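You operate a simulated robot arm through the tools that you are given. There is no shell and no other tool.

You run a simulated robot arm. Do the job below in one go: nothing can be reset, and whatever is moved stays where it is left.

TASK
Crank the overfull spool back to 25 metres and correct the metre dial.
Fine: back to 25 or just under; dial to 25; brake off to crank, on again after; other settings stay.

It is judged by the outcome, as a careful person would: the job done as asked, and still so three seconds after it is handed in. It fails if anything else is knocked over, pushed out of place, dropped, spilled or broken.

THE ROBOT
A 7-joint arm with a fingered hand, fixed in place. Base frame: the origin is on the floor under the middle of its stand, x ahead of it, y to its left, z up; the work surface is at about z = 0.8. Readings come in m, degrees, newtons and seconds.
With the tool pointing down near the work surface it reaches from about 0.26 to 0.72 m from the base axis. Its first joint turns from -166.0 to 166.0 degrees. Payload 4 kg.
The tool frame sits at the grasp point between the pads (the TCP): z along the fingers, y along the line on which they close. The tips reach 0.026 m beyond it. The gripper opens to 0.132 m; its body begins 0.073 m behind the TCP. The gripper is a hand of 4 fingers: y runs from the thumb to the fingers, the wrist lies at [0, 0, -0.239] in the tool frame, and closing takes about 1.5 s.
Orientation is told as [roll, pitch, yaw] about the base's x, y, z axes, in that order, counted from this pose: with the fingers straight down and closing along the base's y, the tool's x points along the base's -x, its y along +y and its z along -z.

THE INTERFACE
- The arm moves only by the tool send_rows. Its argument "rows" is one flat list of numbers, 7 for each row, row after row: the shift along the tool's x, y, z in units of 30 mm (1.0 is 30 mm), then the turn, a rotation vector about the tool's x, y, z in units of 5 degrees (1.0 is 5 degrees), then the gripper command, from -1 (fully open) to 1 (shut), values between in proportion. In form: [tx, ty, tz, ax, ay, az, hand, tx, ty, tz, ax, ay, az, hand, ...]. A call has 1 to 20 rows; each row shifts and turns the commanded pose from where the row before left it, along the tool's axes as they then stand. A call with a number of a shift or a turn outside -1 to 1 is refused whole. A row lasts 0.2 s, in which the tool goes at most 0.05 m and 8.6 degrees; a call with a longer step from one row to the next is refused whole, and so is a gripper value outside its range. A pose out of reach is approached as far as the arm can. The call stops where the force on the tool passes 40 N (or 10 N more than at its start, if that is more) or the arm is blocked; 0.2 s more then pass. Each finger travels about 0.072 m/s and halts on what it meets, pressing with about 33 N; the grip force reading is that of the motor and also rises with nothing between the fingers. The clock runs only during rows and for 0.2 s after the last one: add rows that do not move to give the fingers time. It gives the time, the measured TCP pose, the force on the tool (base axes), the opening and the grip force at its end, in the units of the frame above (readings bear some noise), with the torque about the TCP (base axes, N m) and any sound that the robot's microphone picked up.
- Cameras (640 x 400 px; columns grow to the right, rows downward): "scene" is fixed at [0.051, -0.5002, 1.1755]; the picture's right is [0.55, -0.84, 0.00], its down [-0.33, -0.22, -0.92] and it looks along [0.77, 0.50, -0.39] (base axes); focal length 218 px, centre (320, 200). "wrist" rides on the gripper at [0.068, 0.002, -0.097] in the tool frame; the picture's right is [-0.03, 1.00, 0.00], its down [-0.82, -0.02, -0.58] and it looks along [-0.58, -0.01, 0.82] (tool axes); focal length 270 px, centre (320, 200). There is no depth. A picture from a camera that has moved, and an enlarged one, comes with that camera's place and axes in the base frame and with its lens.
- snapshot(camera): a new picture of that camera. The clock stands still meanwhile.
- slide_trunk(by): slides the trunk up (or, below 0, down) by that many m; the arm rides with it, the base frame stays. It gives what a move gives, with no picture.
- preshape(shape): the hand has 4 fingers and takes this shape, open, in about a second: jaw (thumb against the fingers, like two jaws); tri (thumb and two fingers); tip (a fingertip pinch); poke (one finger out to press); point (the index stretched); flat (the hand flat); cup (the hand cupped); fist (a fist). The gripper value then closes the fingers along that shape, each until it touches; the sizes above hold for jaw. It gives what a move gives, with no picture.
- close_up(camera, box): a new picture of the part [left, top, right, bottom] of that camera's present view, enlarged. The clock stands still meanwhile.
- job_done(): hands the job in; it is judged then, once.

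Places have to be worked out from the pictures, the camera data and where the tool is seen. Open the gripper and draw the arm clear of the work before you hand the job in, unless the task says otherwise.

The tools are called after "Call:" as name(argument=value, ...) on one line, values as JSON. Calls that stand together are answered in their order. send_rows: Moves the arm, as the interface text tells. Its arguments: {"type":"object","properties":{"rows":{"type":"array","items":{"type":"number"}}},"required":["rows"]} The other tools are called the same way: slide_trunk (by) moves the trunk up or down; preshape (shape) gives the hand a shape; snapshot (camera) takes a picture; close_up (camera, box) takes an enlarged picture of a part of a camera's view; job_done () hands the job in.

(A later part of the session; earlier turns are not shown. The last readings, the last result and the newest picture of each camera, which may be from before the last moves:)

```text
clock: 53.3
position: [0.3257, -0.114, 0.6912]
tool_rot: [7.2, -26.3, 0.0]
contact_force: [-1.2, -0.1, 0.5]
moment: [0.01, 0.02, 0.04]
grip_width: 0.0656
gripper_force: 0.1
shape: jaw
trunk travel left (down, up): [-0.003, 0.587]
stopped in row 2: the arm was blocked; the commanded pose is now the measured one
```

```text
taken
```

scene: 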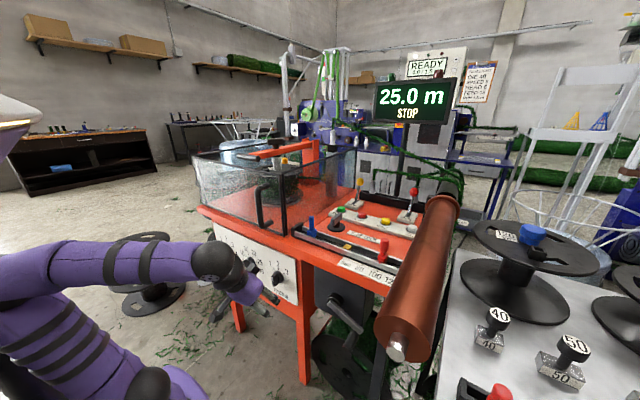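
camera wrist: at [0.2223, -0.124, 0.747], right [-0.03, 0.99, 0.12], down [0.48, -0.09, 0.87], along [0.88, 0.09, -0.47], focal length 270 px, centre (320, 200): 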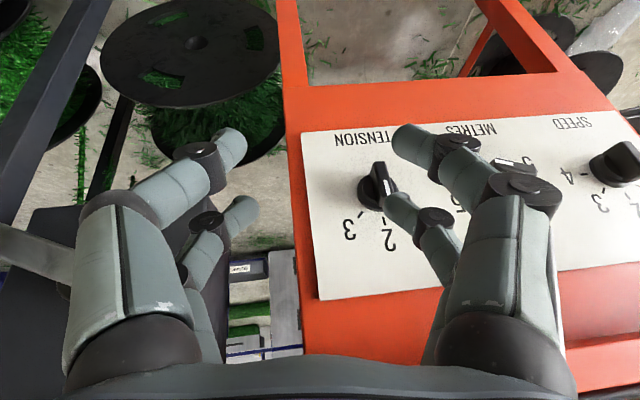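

The arm is blocked again because its elbow has swung into an awkward posture. I go up and straighten the hand to bring the arm back into a natural posture before I approach the dial from above.

Call:
send_rows(rows=[-0.443, -0.12, -0.896, 0, 0, 0, 0, -0.443, -0.12, -0.896, 0, 0, 0, 0, -0.443, -0.12, -0.896, 0.3, 0.3, -0.16, 0, -0.443, -0.12, -0.896, 0.3, 0.3, -0.16, 0, -0.443, 0, -0.896, 0.3, 0.3, -0.16, 0, -0.443, 0, -0.896, 0.3, 0.3, -0.16, 0, -0.6, 0, -0.8, 0, 0.5, 0, 0, -0.6, 0, -0.8, 0, 0.5, 0, 0])

Call:
snapshot(camera="wrist")

Call:
snapshot(camera="scene")

```text
clock: 55.1
position: [0.3546, -0.1294, 0.9255]
tool_rot: [-0.6, -15.6, 6.1]
contact_force: [0.3, -1.2, 0.0]
moment: [0.12, 0.0, -0.01]
grip_width: 0.0656
gripper_force: 0.1
shape: jaw
trunk travel left (down, up): [-0.003, 0.587]
```

```text
taken
camera wrist: at [0.2628, -0.1363, 1.0003], right [-0.08, 1.0, 0.0], down [0.63, 0.05, 0.78], along [0.77, 0.06, -0.63], focal length 270 px, centre (320, 200)
```

wrist: 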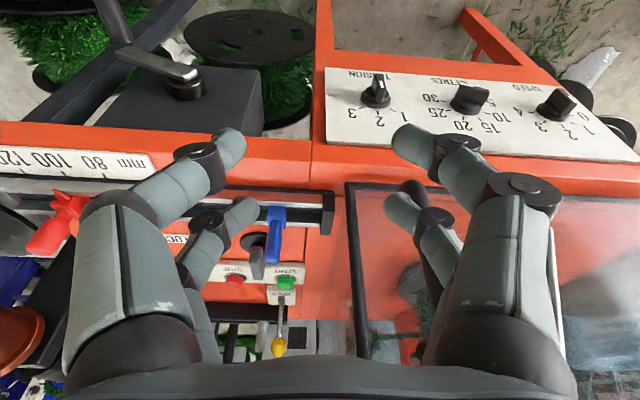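

```text
taken
```

scene: 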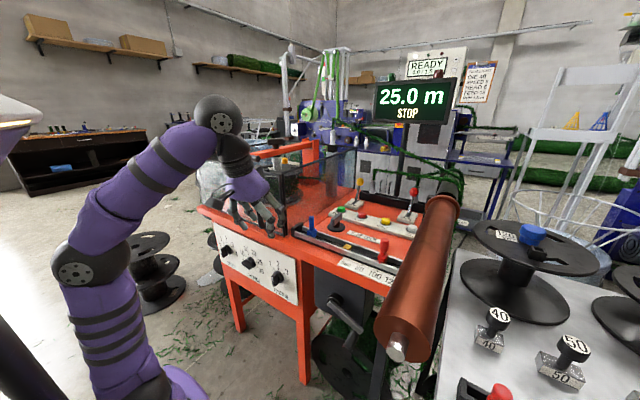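

All three dials are now in view. I take an enlarged look at the METRES dial.

Call:
close_up(camera="wrist", box=[410, 60, 530, 135])

Call:
close_up(camera="wrist", box=[320, 50, 620, 160])

Call:
close_up(camera="scene", box=[215, 235, 285, 279])

```text
5.33 times, centred on (470, 98) of wrist
camera zoom: at [0.2628, -0.1363, 1.0003], right [-0.08, 1.0, 0.0], down [0.63, 0.05, 0.78], along [0.77, 0.06, -0.63], focal length 1442 px, centre (-480, 747)
```

zoom: 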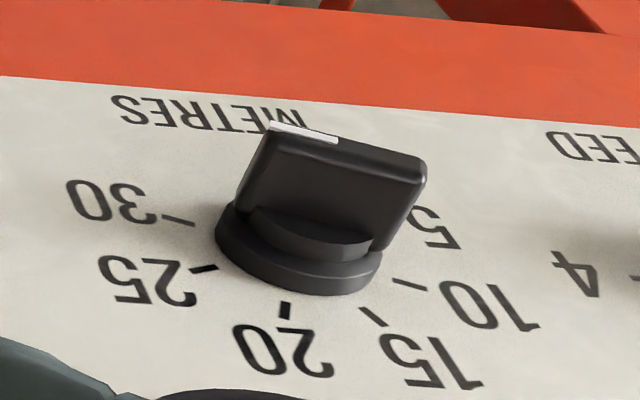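

```text
2.13 times, centred on (470, 105) of wrist
camera zoom: at [0.2628, -0.1363, 1.0003], right [-0.08, 1.0, 0.0], down [0.63, 0.05, 0.78], along [0.77, 0.06, -0.63], focal length 577 px, centre (0, 403)
```

zoom: 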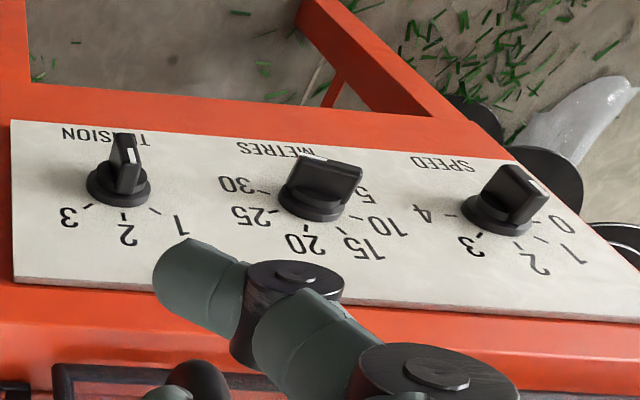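

```text
9.09 times, centred on (250, 257) of scene
camera zoom: at [0.051, -0.5002, 1.1755], right [0.55, -0.84, 0.0], down [-0.33, -0.22, -0.92], along [0.77, 0.5, -0.39], focal length 1983 px, centre (956, -318)
```

zoom: 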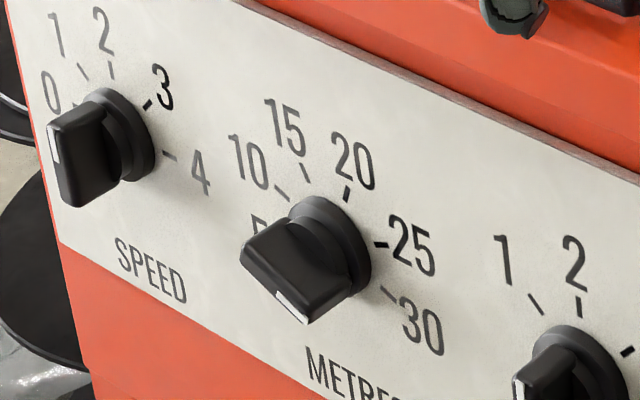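

The METRES pointer stands at 30: the ticks are 45° apart with 30 at 112° and 25 at 67° clockwise from up. The knob is centred at about (y 0.138, z 0.576), its bar reaching from the panel (x ≈ 0.505) out to x ≈ 0.468. Pressing its tail (upper left end) down about 15 mm turns it to 25, so I try the "poke" shape and see where the finger goes.

Call:
preshape(shape="poke")

Call:
snapshot(camera="wrist")

Call:
close_up(camera="scene", box=[180, 100, 340, 220])

```text
clock: 56.0
position: [0.3542, -0.1314, 0.9253]
tool_rot: [-0.3, -15.7, 6.0]
contact_force: [0.5, 0.1, -0.9]
moment: [-0.06, -0.02, -0.01]
grip_width: 0.0
gripper_force: 0.0
shape: poke
trunk travel left (down, up): [-0.003, 0.587]
```

```text
taken
camera wrist: at [0.262, -0.1388, 0.9998], right [-0.08, 1.0, 0.0], down [0.63, 0.05, 0.78], along [0.78, 0.06, -0.63], focal length 270 px, centre (320, 200)
```

wrist: 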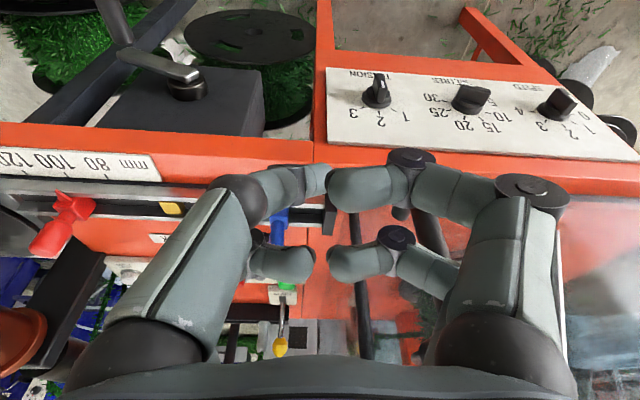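

```text
3.33 times, centred on (260, 160) of scene
camera zoom: at [0.051, -0.5002, 1.1755], right [0.55, -0.84, 0.0], down [-0.33, -0.22, -0.92], along [0.77, 0.5, -0.39], focal length 727 px, centre (520, 333)
```

zoom: 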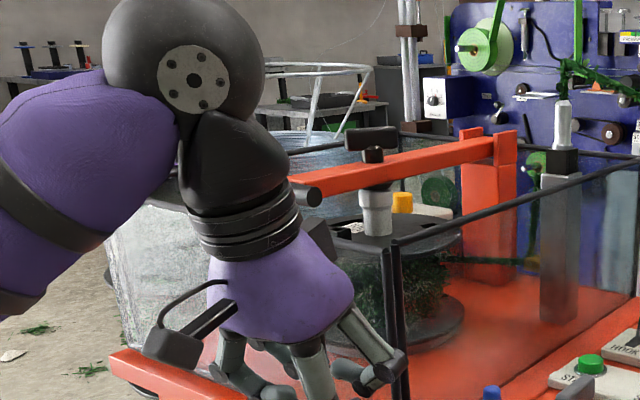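

The poke shape curled all fingers inward and none stands out clearly. I try "point" instead.

Call:
preshape(shape="point")

Call:
snapshot(camera="wrist")

Call:
close_up(camera="scene", box=[180, 120, 340, 240])

```text
clock: 56.9
position: [0.3551, -0.1315, 0.9239]
tool_rot: [-0.4, -15.7, 6.1]
contact_force: [0.4, 1.0, 0.2]
moment: [0.02, 0.02, 0.03]
grip_width: 0.0002
gripper_force: 0.1
shape: point
trunk travel left (down, up): [-0.003, 0.587]
```

```text
taken
camera wrist: at [0.262, -0.139, 0.9998], right [-0.08, 1.0, 0.0], down [0.63, 0.05, 0.78], along [0.78, 0.06, -0.63], focal length 270 px, centre (320, 200)
```

wrist: 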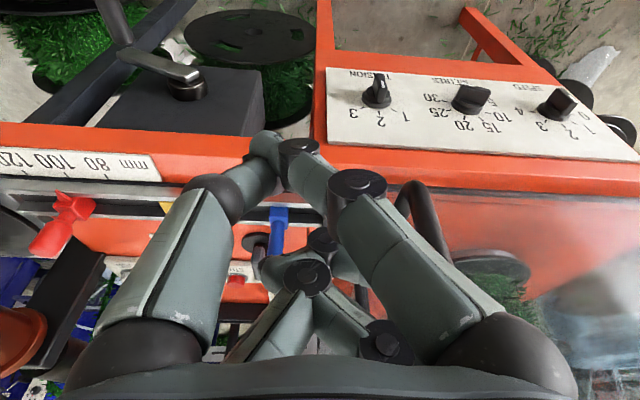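

```text
3.33 times, centred on (260, 180) of scene
camera zoom: at [0.051, -0.5002, 1.1755], right [0.55, -0.84, 0.0], down [-0.33, -0.22, -0.92], along [0.77, 0.5, -0.39], focal length 727 px, centre (520, 267)
```

zoom: 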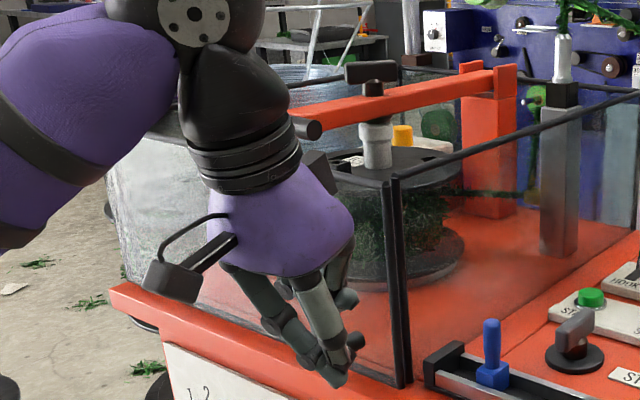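

The point shape crosses two fingers off to one side. I try "tip", which should leave just two fingers extended.

Call:
preshape(shape="tip")

Call:
snapshot(camera="wrist")

Call:
close_up(camera="scene", box=[180, 120, 340, 240])

```text
clock: 57.8
position: [0.355, -0.1315, 0.9242]
tool_rot: [-0.4, -15.7, 6.1]
contact_force: [-1.2, 0.2, 0.2]
moment: [-0.01, 0.0, -0.03]
grip_width: 0.1319
gripper_force: 0.1
shape: tip
trunk travel left (down, up): [-0.003, 0.587]
```

```text
taken
camera wrist: at [0.2617, -0.1391, 0.9998], right [-0.08, 1.0, 0.0], down [0.63, 0.05, 0.78], along [0.78, 0.06, -0.63], focal length 270 px, centre (320, 200)
```

wrist: 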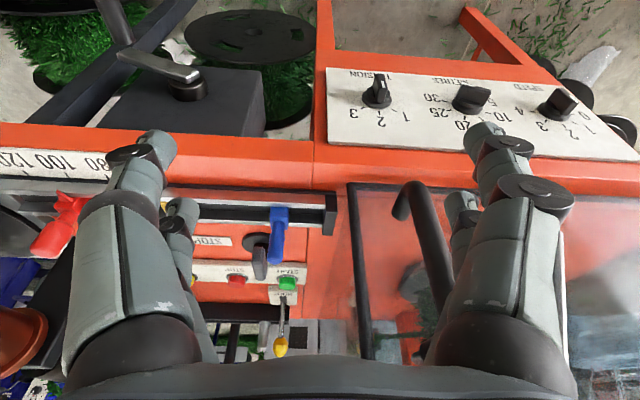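

```text
3.33 times, centred on (260, 180) of scene
camera zoom: at [0.051, -0.5002, 1.1755], right [0.55, -0.84, 0.0], down [-0.33, -0.22, -0.92], along [0.77, 0.5, -0.39], focal length 727 px, centre (520, 267)
```

zoom: 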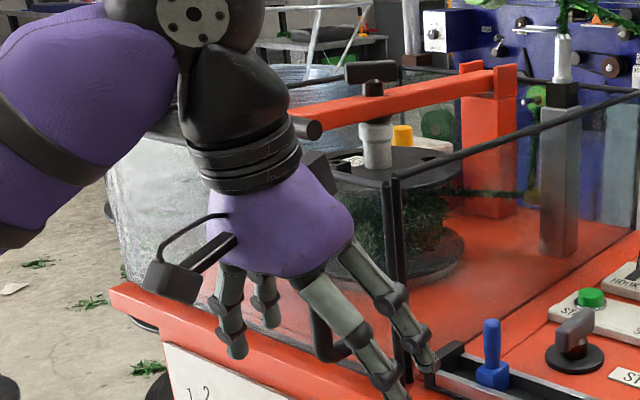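

The tip shape again extends all four fingers, so I will use the closed jaw as a blunt pusher. The guard's handle is right in front of the fingers (x ≈ 0.41, y ≈ -0.06), so I back off, return to jaw, and raise the trunk to pass above it.

Call:
send_rows(rows=[0.645, 0, -0.18, 0, 0, 0, -1, 0, 0, 0, 0, 0, 0, -1])

Call:
preshape(shape="jaw")

Call:
slide_trunk(by=0.16)

```text
clock: 58.4
position: [0.3303, -0.144, 0.9247]
tool_rot: [-0.4, -15.6, 3.9]
contact_force: [0.8, 0.7, -0.2]
moment: [0.01, 0.0, 0.0]
grip_width: 0.1317
gripper_force: 0.0
shape: tip
trunk travel left (down, up): [-0.003, 0.587]
```

```text
clock: 59.3
position: [0.3316, -0.143, 0.9243]
tool_rot: [-0.4, -15.6, 3.9]
contact_force: [-0.2, 0.7, 0.2]
moment: [-0.01, -0.03, 0.0]
grip_width: 0.1317
gripper_force: 0.1
shape: jaw
trunk travel left (down, up): [-0.003, 0.587]
```

```text
clock: 61.1
position: [0.3309, -0.1423, 1.0848]
tool_rot: [-0.3, -15.6, 3.8]
contact_force: [-0.2, 0.6, -0.1]
moment: [0.0, -0.02, 0.0]
grip_width: 0.1318
gripper_force: 0.0
shape: jaw
trunk travel left (down, up): [-0.163, 0.427]
```

The hand is now above the guard handle. I close the fingers and move across to y ≈ 0.166, in front of the METRES dial but still high.

Call:
send_rows(rows=[-0.07, 1, 0, 0, 0, 0, 0, -0.07, 1, 0, 0, 0, 0, 1, -0.07, 1, 0, 0, 0, 0, 1, -0.07, 1, 0, 0, 0, 0, 1, -0.07, 1, 0, 0, 0, 0, 1, -0.07, 1, 0, 0, 0, 0, 1, -0.07, 1, 0, 0, 0, 0, 1, -0.07, 1, 0, 0, 0, 0, 1, -0.07, 1, 0, 0, 0, 0, 1, -0.07, 1, 0, 0, 0, 0, 1])

Call:
snapshot(camera="scene")

Call:
snapshot(camera="wrist")

```text
clock: 63.3
position: [0.3318, 0.1563, 1.0886]
tool_rot: [-0.4, -15.6, 3.8]
contact_force: [0.0, -0.5, -0.8]
moment: [0.02, 0.04, 0.01]
grip_width: 0.0
gripper_force: 33.1
shape: jaw
trunk travel left (down, up): [-0.163, 0.427]
```

```text
taken
```

scene: 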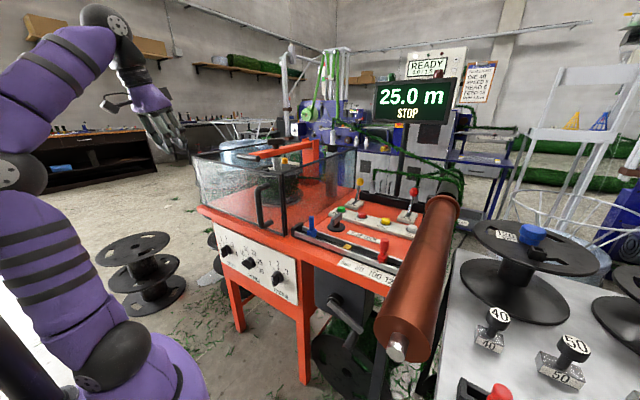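

```text
taken
camera wrist: at [0.2388, 0.1532, 1.164], right [-0.04, 1.0, 0.0], down [0.63, 0.03, 0.78], along [0.78, 0.03, -0.63], focal length 270 px, centre (320, 200)
```

wrist: 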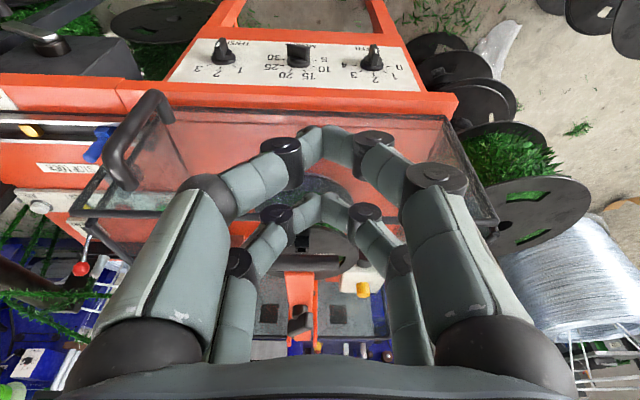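

From here the dials are seen from above, frontally. I zoom in to refine the METRES knob's position.

Call:
close_up(camera="wrist", box=[250, 30, 346, 90])

Call:
close_up(camera="wrist", box=[160, 30, 460, 130])

```text
6.67 times, centred on (298, 60) of wrist
camera zoom: at [0.2388, 0.1532, 1.164], right [-0.04, 1.0, 0.0], down [0.63, 0.03, 0.78], along [0.78, 0.03, -0.63], focal length 1802 px, centre (467, 1133)
```

zoom: 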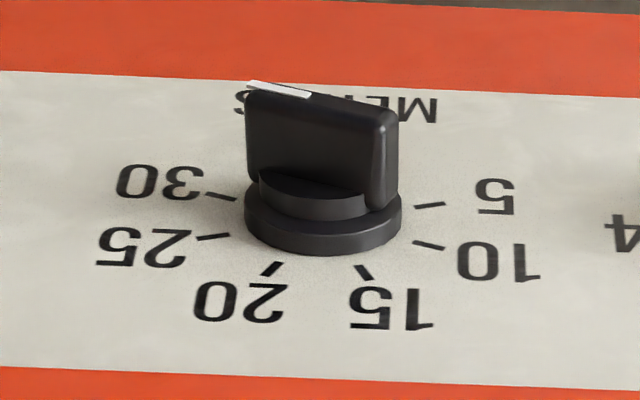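

```text
2.13 times, centred on (310, 80) of wrist
camera zoom: at [0.2388, 0.1532, 1.164], right [-0.04, 1.0, 0.0], down [0.63, 0.03, 0.78], along [0.78, 0.03, -0.63], focal length 577 px, centre (341, 456)
```

zoom: 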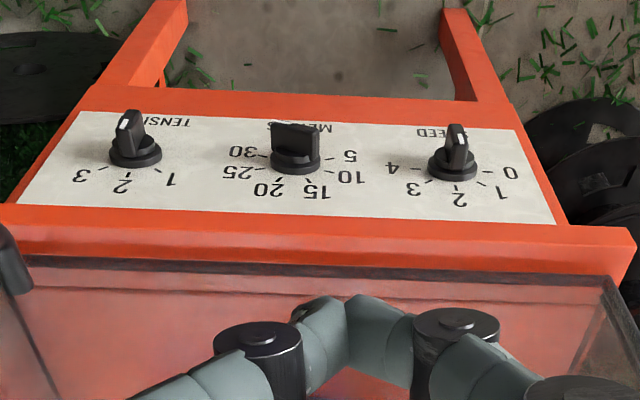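

The refined estimate from this less oblique view is: METRES knob centre near (0.492, 0.121, 0.601), bar front at x ≈ 0.458, panel vertical. The table lip overhangs to x ≈ 0.448. I align the hand (yaw 0, pitch -20), move to x 0.385, y 0.147, then lower the trunk.

Call:
send_rows(rows=[0, 0, 0, 0.204, 0, 0.732, 1, 0, 0, 0, 0, -0.88, 0, 1, -0.83, -0.15, 0.302, 0, 0, 0, 1, -0.83, -0.15, 0.302, 0, 0, 0, 1])

Call:
slide_trunk(by=-0.16)

Call:
snapshot(camera="scene")

Call:
snapshot(camera="wrist")

```text
clock: 64.3
position: [0.3824, 0.15, 1.0887]
tool_rot: [-0.3, -20.1, 0.2]
contact_force: [-0.3, -1.2, -0.1]
moment: [-0.03, -0.01, -0.02]
grip_width: 0.0
gripper_force: 33.3
shape: jaw
trunk travel left (down, up): [-0.163, 0.427]
```

```text
clock: 66.2
position: [0.383, 0.1505, 0.9292]
tool_rot: [-0.5, -20.1, 0.1]
contact_force: [0.8, 0.3, 0.3]
moment: [0.0, 0.0, -0.02]
grip_width: 0.0
gripper_force: 33.1
shape: jaw
trunk travel left (down, up): [-0.003, 0.587]
```

```text
taken
```

scene: 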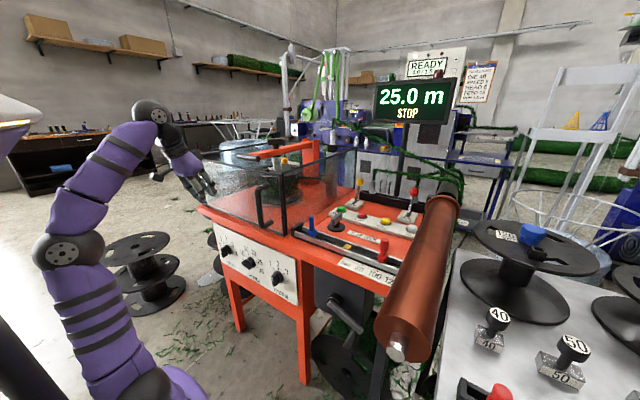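

```text
taken
camera wrist: at [0.2845, 0.1516, 0.9968], right [0.02, 1.0, 0.0], down [0.57, -0.01, 0.82], along [0.82, -0.02, -0.57], focal length 270 px, centre (320, 200)
```

wrist: 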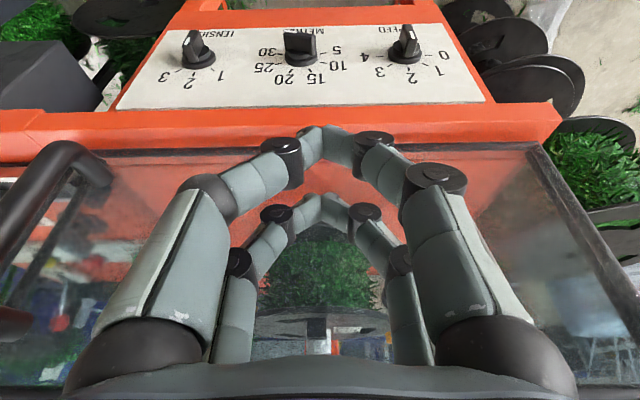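

Clear of everything so far. I take an enlarged view of the dial from here to triangulate again.

Call:
close_up(camera="wrist", box=[240, 20, 368, 100])

```text
5.00 times, centred on (304, 60) of wrist
camera zoom: at [0.2845, 0.1516, 0.9968], right [0.02, 1.0, 0.0], down [0.57, -0.01, 0.82], along [0.82, -0.02, -0.57], focal length 1351 px, centre (400, 900)
```

zoom: 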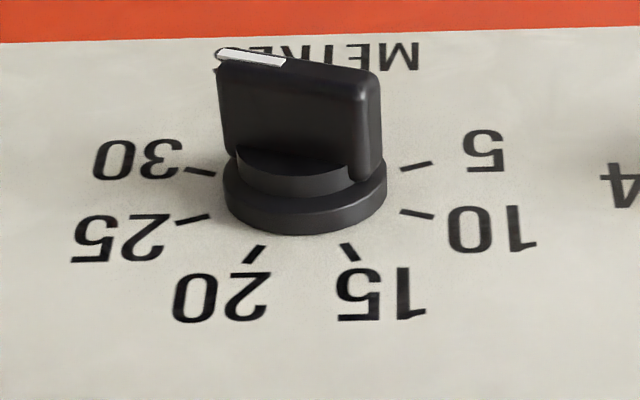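

Several views agree on the knob centre at about (0.489, 0.118, 0.607). I descend in front of the table lip to z ≈ 0.70.

Call:
send_rows(rows=[0.326, -0.02, 0.897, 0, 0, 0, 1, 0.326, -0.02, 0.897, 0, 0, 0, 1, 0.326, -0.02, 0.897, 0, 0, 0, 1, 0.326, -0.02, 0.897, 0, 0, 0, 1, 0.326, 0, 0.897, 0, 0, 0, 1, 0.326, 0, 0.897, 0, 0, 0, 1, 0.326, 0, 0.897, 0, 0, 0, 1, 0.326, 0, 0.897, 0, 0, 0, 1])

Call:
snapshot(camera="scene")

Call:
snapshot(camera="wrist")

```text
clock: 68.0
position: [0.3865, 0.1384, 0.6976]
tool_rot: [0.2, -19.7, -0.9]
contact_force: [0.1, 0.0, 0.4]
moment: [0.01, 0.03, 0.02]
grip_width: 0.0001
gripper_force: 33.3
shape: jaw
trunk travel left (down, up): [-0.003, 0.587]
```

```text
taken
```

scene: 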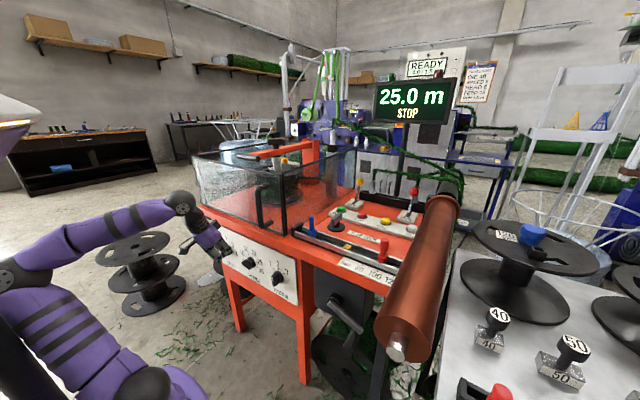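

```text
taken
camera wrist: at [0.2888, 0.1417, 0.767], right [0.04, 1.0, 0.01], down [0.57, -0.03, 0.82], along [0.82, -0.03, -0.57], focal length 270 px, centre (320, 200)
```

wrist: 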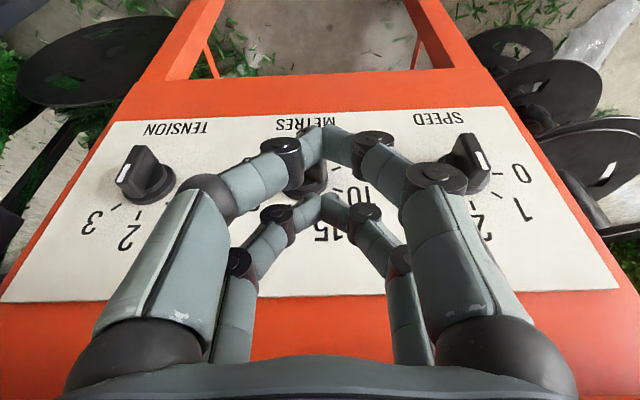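

TENSION and SPEED bases seen from here give METRES at y ≈ 0.12, z ≈ 0.607. I tilt the hand to pitch -35 while moving in under the lip, to just above the knob's tail.

Call:
send_rows(rows=[-0.447, 0.09, 0.606, 0, -1, 0, 1, -0.392, 0.09, 0.643, 0, -1, 0, 1, -0.335, 0.09, 0.674, 0, -1, 0, 1])

Call:
snapshot(camera="wrist")

Call:
close_up(camera="scene", box=[180, 200, 308, 280])

```text
clock: 68.8
position: [0.4446, 0.1386, 0.6644]
tool_rot: [1.7, -34.3, -2.7]
contact_force: [-0.4, -0.2, -0.3]
moment: [0.0, 0.02, -0.02]
grip_width: 0.0
gripper_force: 33.2
shape: jaw
trunk travel left (down, up): [-0.003, 0.587]
```

```text
taken
camera wrist: at [0.3331, 0.1421, 0.704], right [0.05, 1.0, 0.04], down [0.35, -0.05, 0.94], along [0.94, -0.03, -0.35], focal length 270 px, centre (320, 200)
```

wrist: 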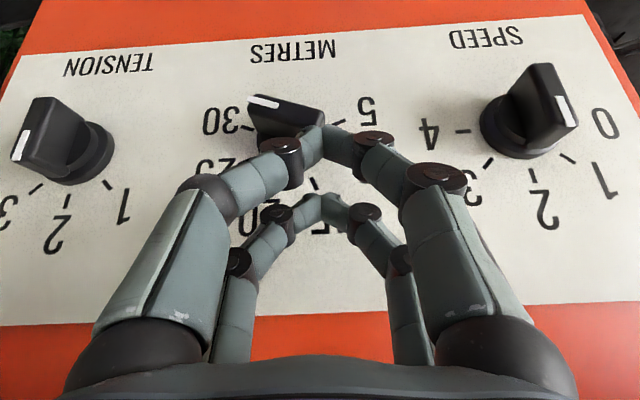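

```text
5.00 times, centred on (244, 240) of scene
camera zoom: at [0.051, -0.5002, 1.1755], right [0.55, -0.84, 0.0], down [-0.33, -0.22, -0.92], along [0.77, 0.5, -0.39], focal length 1091 px, centre (700, 0)
```

zoom: 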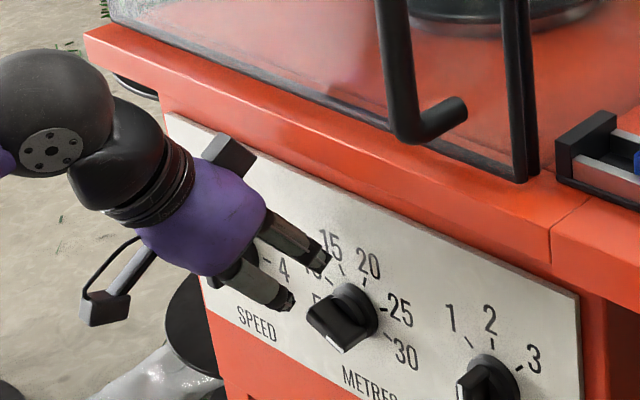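

The views show the closed fingertips just above the knob's tail side, the pointer on 30. I shift 9 mm to +y and lower 25 mm to come close to the tail.

Call:
send_rows(rows=[0.235, 0.15, 0.344, 0, 0, 0, 1, 0.235, 0.15, 0.344, 0, 0, 0, 1])

Call:
snapshot(camera="wrist")

Call:
close_up(camera="scene", box=[210, 225, 290, 275])

```text
clock: 69.4
position: [0.4458, 0.1461, 0.6383]
tool_rot: [1.8, -34.1, -2.8]
contact_force: [0.5, -0.2, -0.1]
moment: [0.0, -0.03, 0.02]
grip_width: 0.0
gripper_force: 32.7
shape: jaw
trunk travel left (down, up): [-0.003, 0.587]
```

```text
taken
camera wrist: at [0.3344, 0.1497, 0.6798], right [0.05, 1.0, 0.04], down [0.35, -0.06, 0.94], along [0.94, -0.03, -0.35], focal length 270 px, centre (320, 200)
```

wrist: 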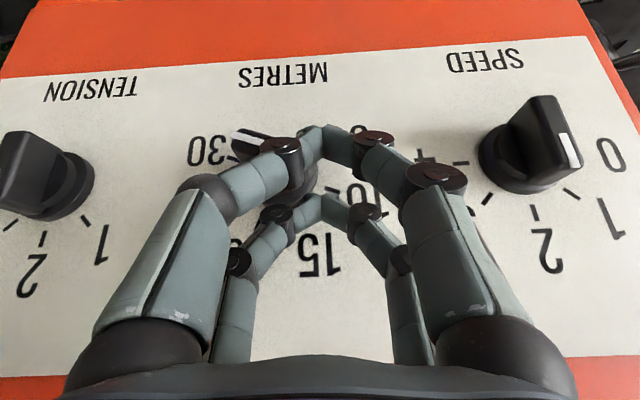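

```text
8.00 times, centred on (250, 250) of scene
camera zoom: at [0.051, -0.5002, 1.1755], right [0.55, -0.84, 0.0], down [-0.33, -0.22, -0.92], along [0.77, 0.5, -0.39], focal length 1745 px, centre (880, -200)
```

zoom: 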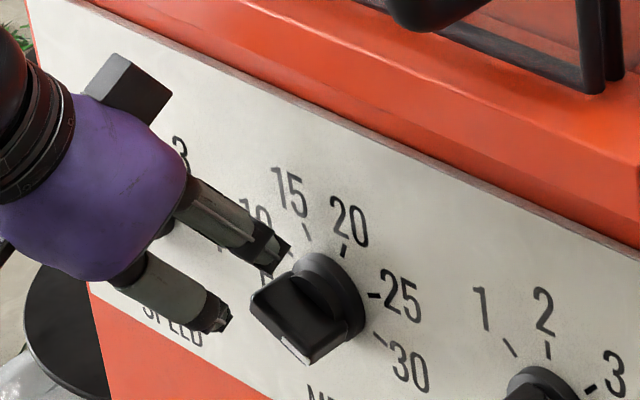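

The front fingertips are just above the knob's tail; no contact yet. I lower in small steps and watch the force.

Call:
send_rows(rows=[0.075, 0, 0.11, 0, 0, 0, 1, 0.075, 0, 0.11, 0, 0, 0, 1])

Call:
close_up(camera="scene", box=[210, 225, 290, 275])

```text
clock: 70.0
position: [0.446, 0.1469, 0.6283]
tool_rot: [1.6, -34.3, -2.9]
contact_force: [-0.3, 0.7, 1.7]
moment: [-0.02, -0.11, -0.03]
grip_width: 0.0
gripper_force: 33.1
shape: jaw
trunk travel left (down, up): [-0.003, 0.587]
```

```text
8.00 times, centred on (250, 250) of scene
camera zoom: at [0.051, -0.5002, 1.1755], right [0.55, -0.84, 0.0], down [-0.33, -0.22, -0.92], along [0.77, 0.5, -0.39], focal length 1745 px, centre (880, -200)
```

zoom: 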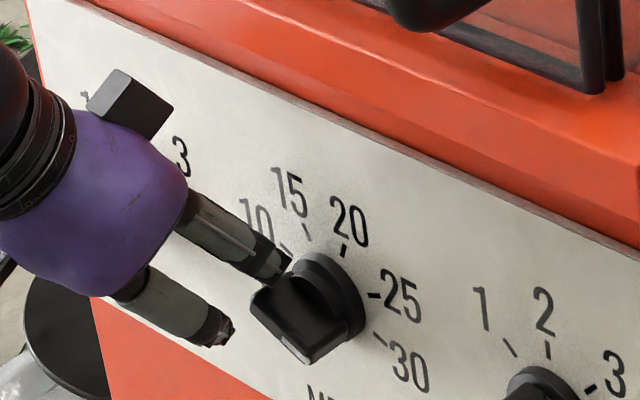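

Light contact begins (1.7 N upward). I press on another 6 mm and look at the pointer.

Call:
send_rows(rows=[0.0565, 0, 0.0826, 0, 0, 0, 1, 0.0565, 0, 0.0826, 0, 0, 0, 1])

Call:
close_up(camera="scene", box=[210, 225, 290, 275])

Call:
snapshot(camera="wrist")

```text
clock: 70.6
position: [0.4471, 0.1475, 0.6248]
tool_rot: [1.1, -34.3, -2.7]
contact_force: [1.0, 2.3, 1.4]
moment: [0.0, -0.01, 0.02]
grip_width: 0.0001
gripper_force: 32.8
shape: jaw
trunk travel left (down, up): [-0.003, 0.587]
```

```text
8.00 times, centred on (250, 250) of scene
camera zoom: at [0.051, -0.5002, 1.1755], right [0.55, -0.84, 0.0], down [-0.33, -0.22, -0.92], along [0.77, 0.5, -0.39], focal length 1745 px, centre (880, -200)
```

zoom: 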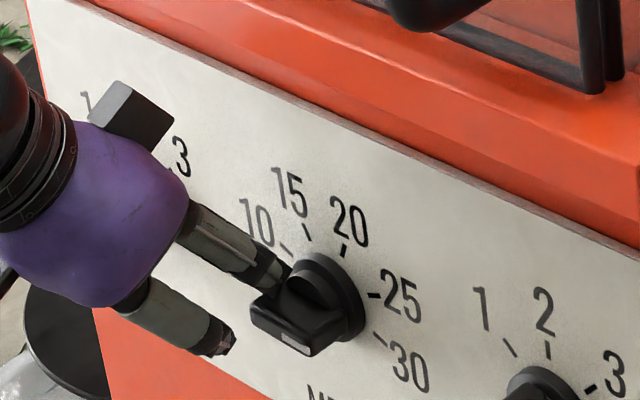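

```text
taken
camera wrist: at [0.3343, 0.1512, 0.6649], right [0.06, 1.0, 0.03], down [0.35, -0.05, 0.94], along [0.94, -0.04, -0.35], focal length 270 px, centre (320, 200)
```

wrist: 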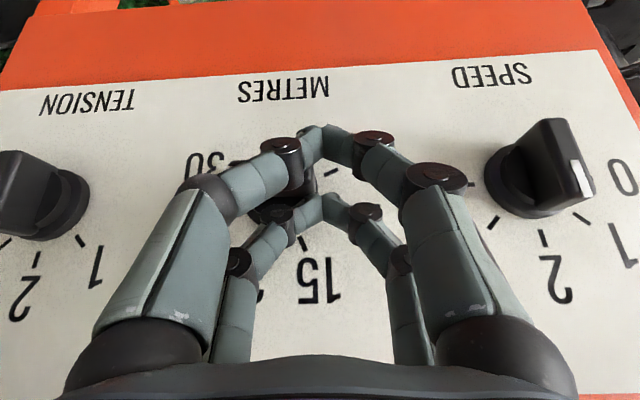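

The knob is turning with very little force. I press 4 mm further.

Call:
send_rows(rows=[0.075, 0, 0.11, 0, 0, 0, 1, 0, 0, 0, 0, 0, 0, 1])

Call:
close_up(camera="scene", box=[225, 240, 273, 270])

```text
clock: 71.2
position: [0.4465, 0.1477, 0.6194]
tool_rot: [0.9, -34.5, -2.5]
contact_force: [-0.2, 1.2, 1.4]
moment: [0.02, -0.01, 0.01]
grip_width: 0.0004
gripper_force: 33.1
shape: jaw
trunk travel left (down, up): [-0.003, 0.587]
```

```text
13.33 times, centred on (249, 255) of scene
camera zoom: at [0.051, -0.5002, 1.1755], right [0.55, -0.84, 0.0], down [-0.33, -0.22, -0.92], along [0.77, 0.5, -0.39], focal length 2909 px, centre (1267, -533)
```

zoom: 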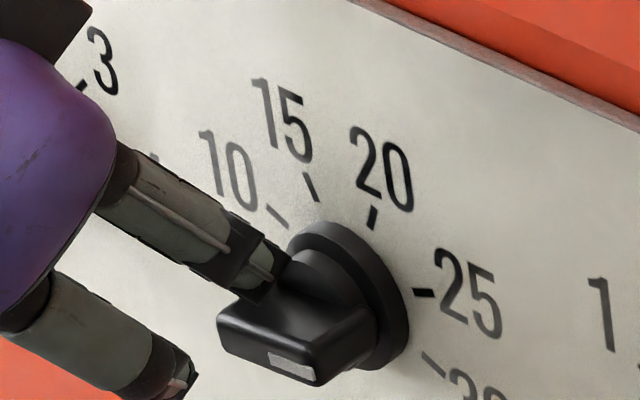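

The pointer is now about 85° (between 30 and 25). It needs about 17° more, so roughly 4.5 mm further down; I go 3 mm first.

Call:
send_rows(rows=[0.0565, 0, 0.0826, 0, 0, 0, 1, 0, 0, 0, 0, 0, 0, 1])

Call:
close_up(camera="scene", box=[225, 240, 273, 270])

```text
clock: 71.8
position: [0.4464, 0.1466, 0.6173]
tool_rot: [0.8, -34.6, -2.5]
contact_force: [0.0, 0.7, 0.4]
moment: [0.0, -0.01, 0.01]
grip_width: 0.0001
gripper_force: 32.5
shape: jaw
trunk travel left (down, up): [-0.003, 0.587]
```

```text
13.33 times, centred on (249, 255) of scene
camera zoom: at [0.051, -0.5002, 1.1755], right [0.55, -0.84, 0.0], down [-0.33, -0.22, -0.92], along [0.77, 0.5, -0.39], focal length 2909 px, centre (1267, -533)
```

zoom: 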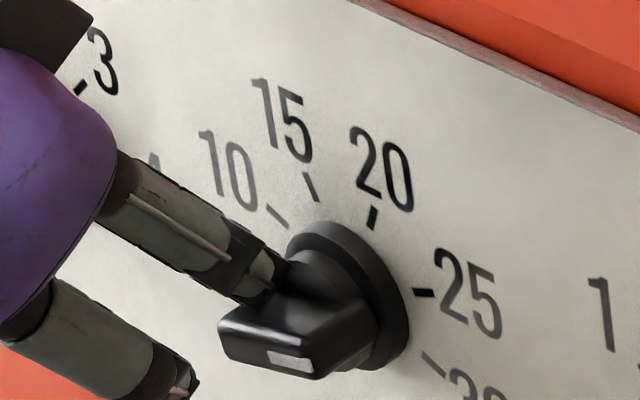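

Pointer now about 76°. About 2 mm more should bring it to 25 at 67°.

Call:
send_rows(rows=[0.0377, 0, 0.0551, 0, 0, 0, 1, 0, 0, 0, 0, 0, 0, 1])

Call:
close_up(camera="scene", box=[225, 240, 273, 270])

```text
clock: 72.4
position: [0.4464, 0.1477, 0.6162]
tool_rot: [0.5, -34.7, -2.2]
contact_force: [0.0, 0.5, 0.2]
moment: [0.05, 0.03, 0.0]
grip_width: 0.0
gripper_force: 33.0
shape: jaw
trunk travel left (down, up): [-0.003, 0.587]
```

```text
13.33 times, centred on (249, 255) of scene
camera zoom: at [0.051, -0.5002, 1.1755], right [0.55, -0.84, 0.0], down [-0.33, -0.22, -0.92], along [0.77, 0.5, -0.39], focal length 2909 px, centre (1267, -533)
```

zoom: 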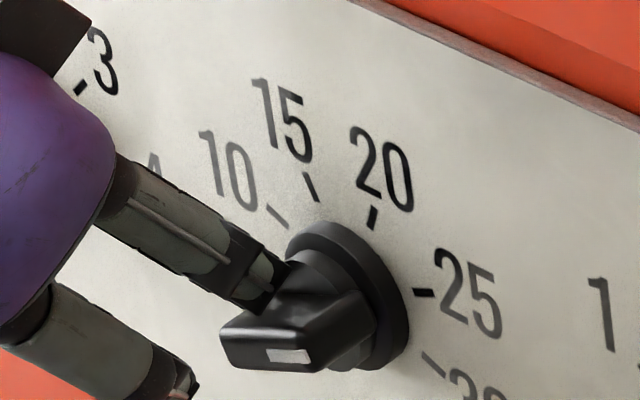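

The white pointer line is now level in this view, which corresponds to about 67°, right on 25. I lift straight off the knob and back out.

Call:
send_rows(rows=[-0.19, 0, -0.275, 0, 0, 0, 1, -0.38, 0, -0.55, 0, 0, 0, 1, 0.2, 0, -0.8, 0, 0, 0, 1, 0.5, 0, -0.8, 0, 0, 0, 1])

Call:
close_up(camera="scene", box=[225, 240, 273, 270])

Call:
snapshot(camera="wrist")

```text
clock: 73.4
position: [0.4246, 0.0984, 0.6693]
tool_rot: [1.5, -33.9, -10.5]
contact_force: [0.2, 0.6, -0.3]
moment: [-0.01, 0.03, -0.03]
grip_width: 0.0001
gripper_force: 33.3
shape: jaw
trunk travel left (down, up): [-0.003, 0.587]
stopped in row 4: the arm was blocked; the commanded pose is now the measured one
```

```text
13.33 times, centred on (249, 255) of scene
camera zoom: at [0.051, -0.5002, 1.1755], right [0.55, -0.84, 0.0], down [-0.33, -0.22, -0.92], along [0.77, 0.5, -0.39], focal length 2909 px, centre (1267, -533)
```

zoom: 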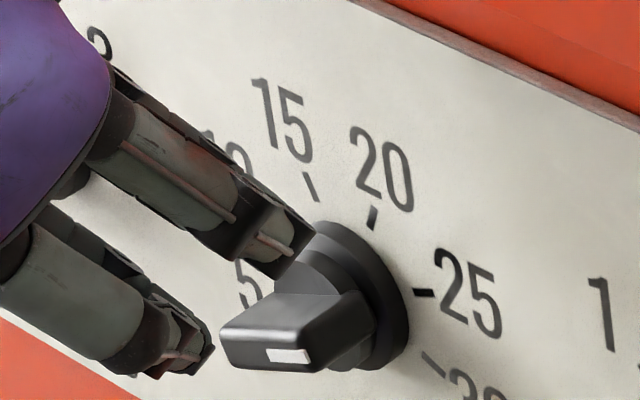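

```text
taken
camera wrist: at [0.3143, 0.1178, 0.7112], right [0.19, 0.98, 0.03], down [0.34, -0.1, 0.93], along [0.92, -0.17, -0.36], focal length 270 px, centre (320, 200)
```

wrist: 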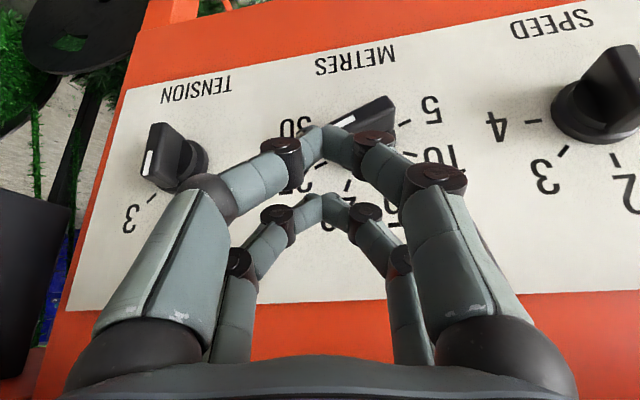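

The dial stays on 25. The arm hit a joint limit while backing out and swung a little sideways above the knob, without contact. I reduce the pitch while moving back and up, which relieves that limit.

Call:
send_rows(rows=[0.083, 0.17, -0.54, -0.3, 0.95, -0.45, 1, 0.083, 0.17, -0.54, -0.3, 0.95, -0.45, 1, 0.083, 0.17, -0.54, -0.3, 0.95, -0.45, 1])

Call:
snapshot(camera="wrist")

Call:
snapshot(camera="scene")

```text
clock: 74.2
position: [0.3949, 0.1167, 0.7083]
tool_rot: [1.1, -20.3, -2.4]
contact_force: [0.4, -0.1, 0.1]
moment: [-0.01, -0.04, 0.0]
grip_width: 0.0
gripper_force: 32.7
shape: jaw
trunk travel left (down, up): [-0.003, 0.587]
```

```text
taken
camera wrist: at [0.2971, 0.1206, 0.7758], right [0.06, 1.0, 0.03], down [0.57, -0.06, 0.82], along [0.82, -0.04, -0.57], focal length 270 px, centre (320, 200)
```

wrist: 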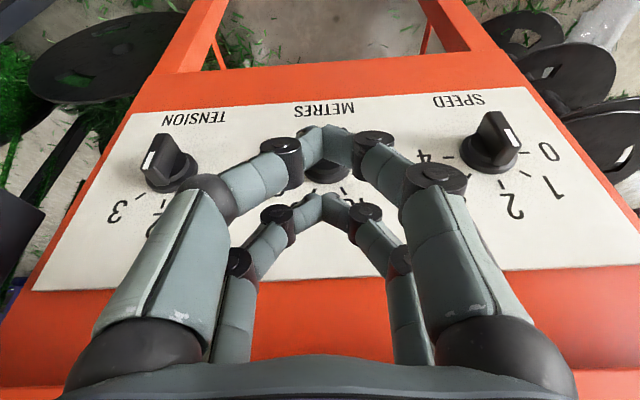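

```text
taken
```

scene: 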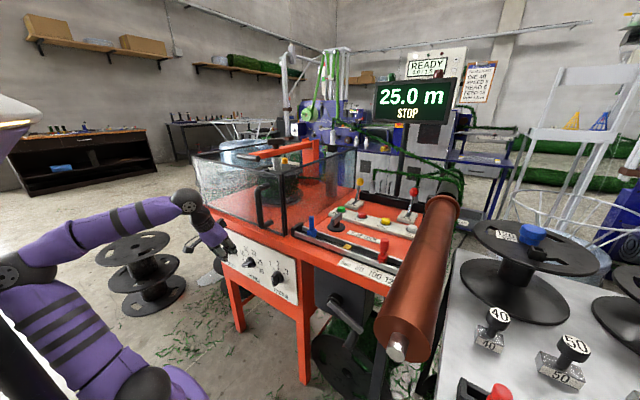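

Free again, at (0.395, 0.117, 0.708). I rise straight up in front of the lip to about z 0.93 and check the dial from above.

Call:
send_rows(rows=[-0.28, 0.1, -0.87, 0, 0, 0, 1, -0.28, 0.1, -0.87, 0, 0, 0, 1, -0.3, 0.1, -0.87, 0, 0, 0, 1, -0.3, 0.1, -0.87, 0, 0, 0, 1, -0.32, 0, -0.87, 0, 0, 0, 1, -0.32, 0, -0.87, 0, 0, 0, 1, -0.32, 0, -0.87, 0, 0, 0, 1, -0.32, 0, -0.87, 0, 0, 0, 1])

Call:
snapshot(camera="wrist")

Call:
close_up(camera="wrist", box=[240, 20, 400, 120])

Call:
close_up(camera="scene", box=[205, 230, 301, 290])

```text
clock: 76.0
position: [0.3942, 0.1221, 0.9297]
tool_rot: [2.2, -19.8, -2.3]
contact_force: [0.3, -0.1, 0.8]
moment: [0.0, -0.02, 0.0]
grip_width: 0.0
gripper_force: 33.2
shape: jaw
trunk travel left (down, up): [-0.003, 0.587]
```

```text
taken
camera wrist: at [0.297, 0.1239, 0.9976], right [0.05, 1.0, 0.05], down [0.57, -0.07, 0.82], along [0.82, -0.02, -0.57], focal length 270 px, centre (320, 200)
```

wrist: 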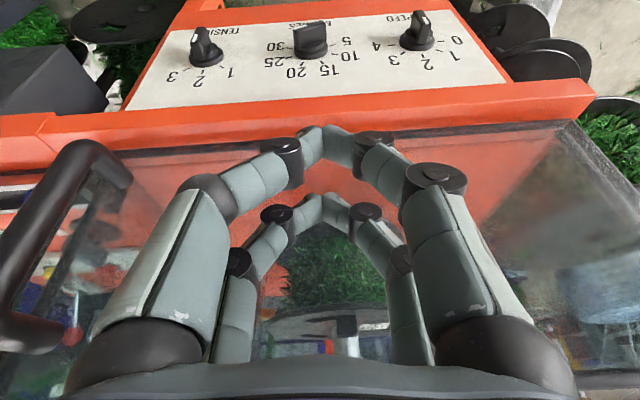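

```text
4.00 times, centred on (320, 70) of wrist
camera zoom: at [0.297, 0.1239, 0.9976], right [0.05, 1.0, 0.05], down [0.57, -0.07, 0.82], along [0.82, -0.02, -0.57], focal length 1081 px, centre (320, 720)
```

zoom: 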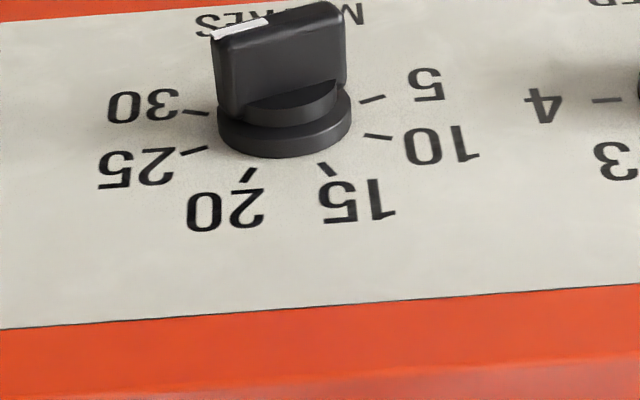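

```text
6.67 times, centred on (253, 260) of scene
camera zoom: at [0.051, -0.5002, 1.1755], right [0.55, -0.84, 0.0], down [-0.33, -0.22, -0.92], along [0.77, 0.5, -0.39], focal length 1454 px, centre (767, -200)
```

zoom: 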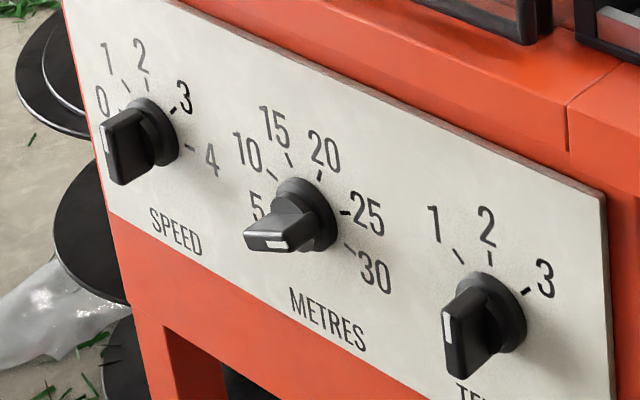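

The pointer lies along the 25-5 diameter within a few degrees. I zoom further to confirm its angle before I go on.

Call:
close_up(camera="scene", box=[236, 250, 268, 270])

Call:
close_up(camera="wrist", box=[280, 15, 344, 55])

```text
16.00 times, centred on (252, 260) of scene
camera zoom: at [0.051, -0.5002, 1.1755], right [0.55, -0.84, 0.0], down [-0.33, -0.22, -0.92], along [0.77, 0.5, -0.39], focal length 3491 px, centre (1408, -760)
```

zoom: 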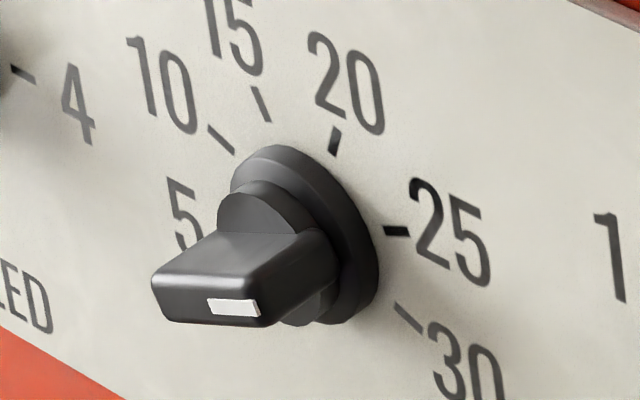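

```text
10.00 times, centred on (312, 35) of wrist
camera zoom: at [0.297, 0.1239, 0.9976], right [0.05, 1.0, 0.05], down [0.57, -0.07, 0.82], along [0.82, -0.02, -0.57], focal length 2703 px, centre (400, 1850)
```

zoom: 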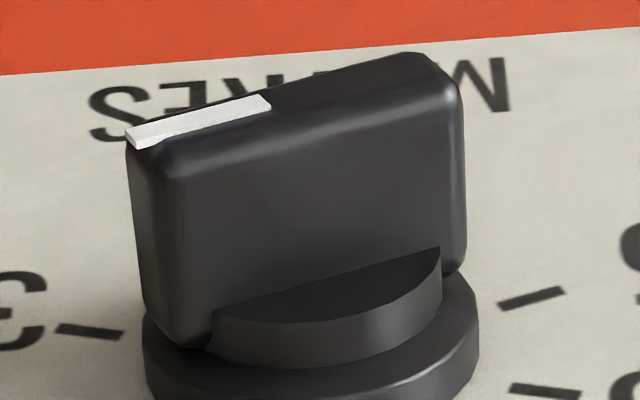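

From the panel geometry the pointer computes to 67.5°, exactly 25, with SPEED and TENSION unchanged. Now the brake: I raise the trunk 0.45 m so the arm can reach the lever again.

Call:
slide_trunk(by=0.45)

Call:
snapshot(camera="scene")

```text
refused: 0.45 is not a number from -0.4 to 0.4
```

```text
taken
```

scene: 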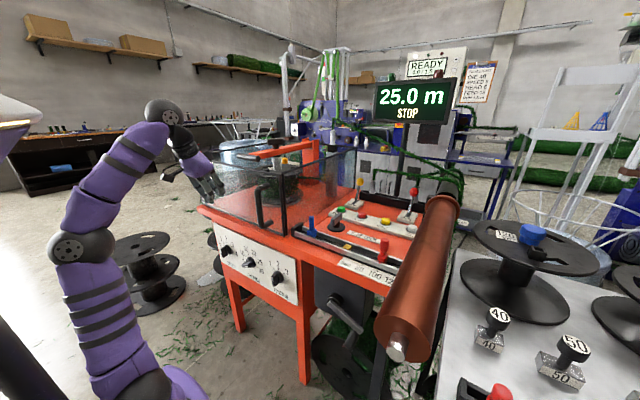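

The slide is limited to 0.4 m per call, so I split it: 0.3 m first, then 0.15 m.

Call:
slide_trunk(by=0.3)

Call:
slide_trunk(by=0.15)

Call:
snapshot(camera="scene")

```text
clock: 79.0
position: [0.3951, 0.123, 1.2277]
tool_rot: [2.3, -19.7, -2.4]
contact_force: [-0.4, 0.7, 0.0]
moment: [-0.03, -0.01, 0.0]
grip_width: 0.0
gripper_force: 32.9
shape: jaw
trunk travel left (down, up): [-0.303, 0.287]
```

```text
clock: 80.8
position: [0.3962, 0.1215, 1.38]
tool_rot: [2.3, -19.8, -2.4]
contact_force: [-0.7, -0.3, 0.6]
moment: [0.03, 0.0, -0.01]
grip_width: 0.0
gripper_force: 33.4
shape: jaw
trunk travel left (down, up): [-0.453, 0.137]
```

```text
taken
```

scene: 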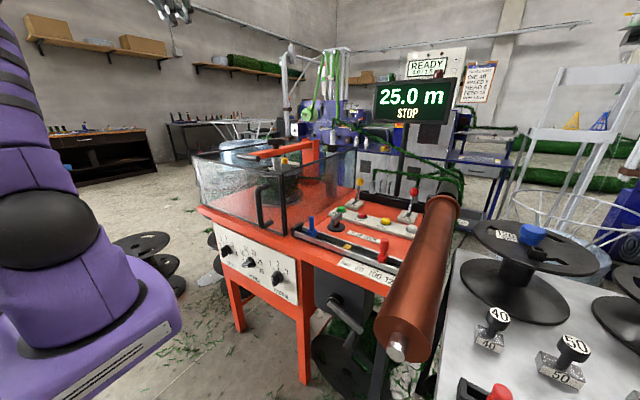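

The arm is at the brake working height. I move across to about (0.45, -0.19, 1.20), staying high above the guard, and half open the hand.

Call:
send_rows(rows=[-0.006, -0.932, 0.582, 0, 0, 0, 0.5, -0.006, -0.932, 0.582, 0, 0, 0, 0, -0.006, -0.932, 0.582, 0, 0, 0, 0, -0.006, -0.932, 0.582, 0, 0, 0, 0, -0.006, -0.932, 0.582, 0, 0, 0, 0, -0.006, -0.932, 0.582, 0, 0, 0, 0, -0.006, -0.932, 0.582, 0, 0, 0, 0, -0.006, -0.932, 0.582, 0, 0, 0, 0, -0.006, -0.932, 0.582, 0, 0, 0, 0, -0.006, -0.932, 0.582, 0, 0, 0, 0, -0.006, -0.932, 0.582, 0, 0, 0, 0])

Call:
snapshot(camera="scene")

```text
clock: 83.2
position: [0.4539, -0.1835, 1.1903]
tool_rot: [2.3, -19.9, -2.3]
contact_force: [-0.7, -0.4, 0.0]
moment: [0.12, -0.06, 0.06]
grip_width: 0.066
gripper_force: 0.1
shape: jaw
trunk travel left (down, up): [-0.453, 0.137]
```

```text
taken
```

scene: 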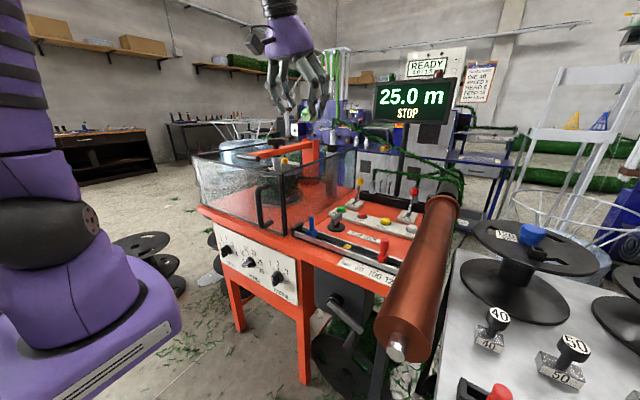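

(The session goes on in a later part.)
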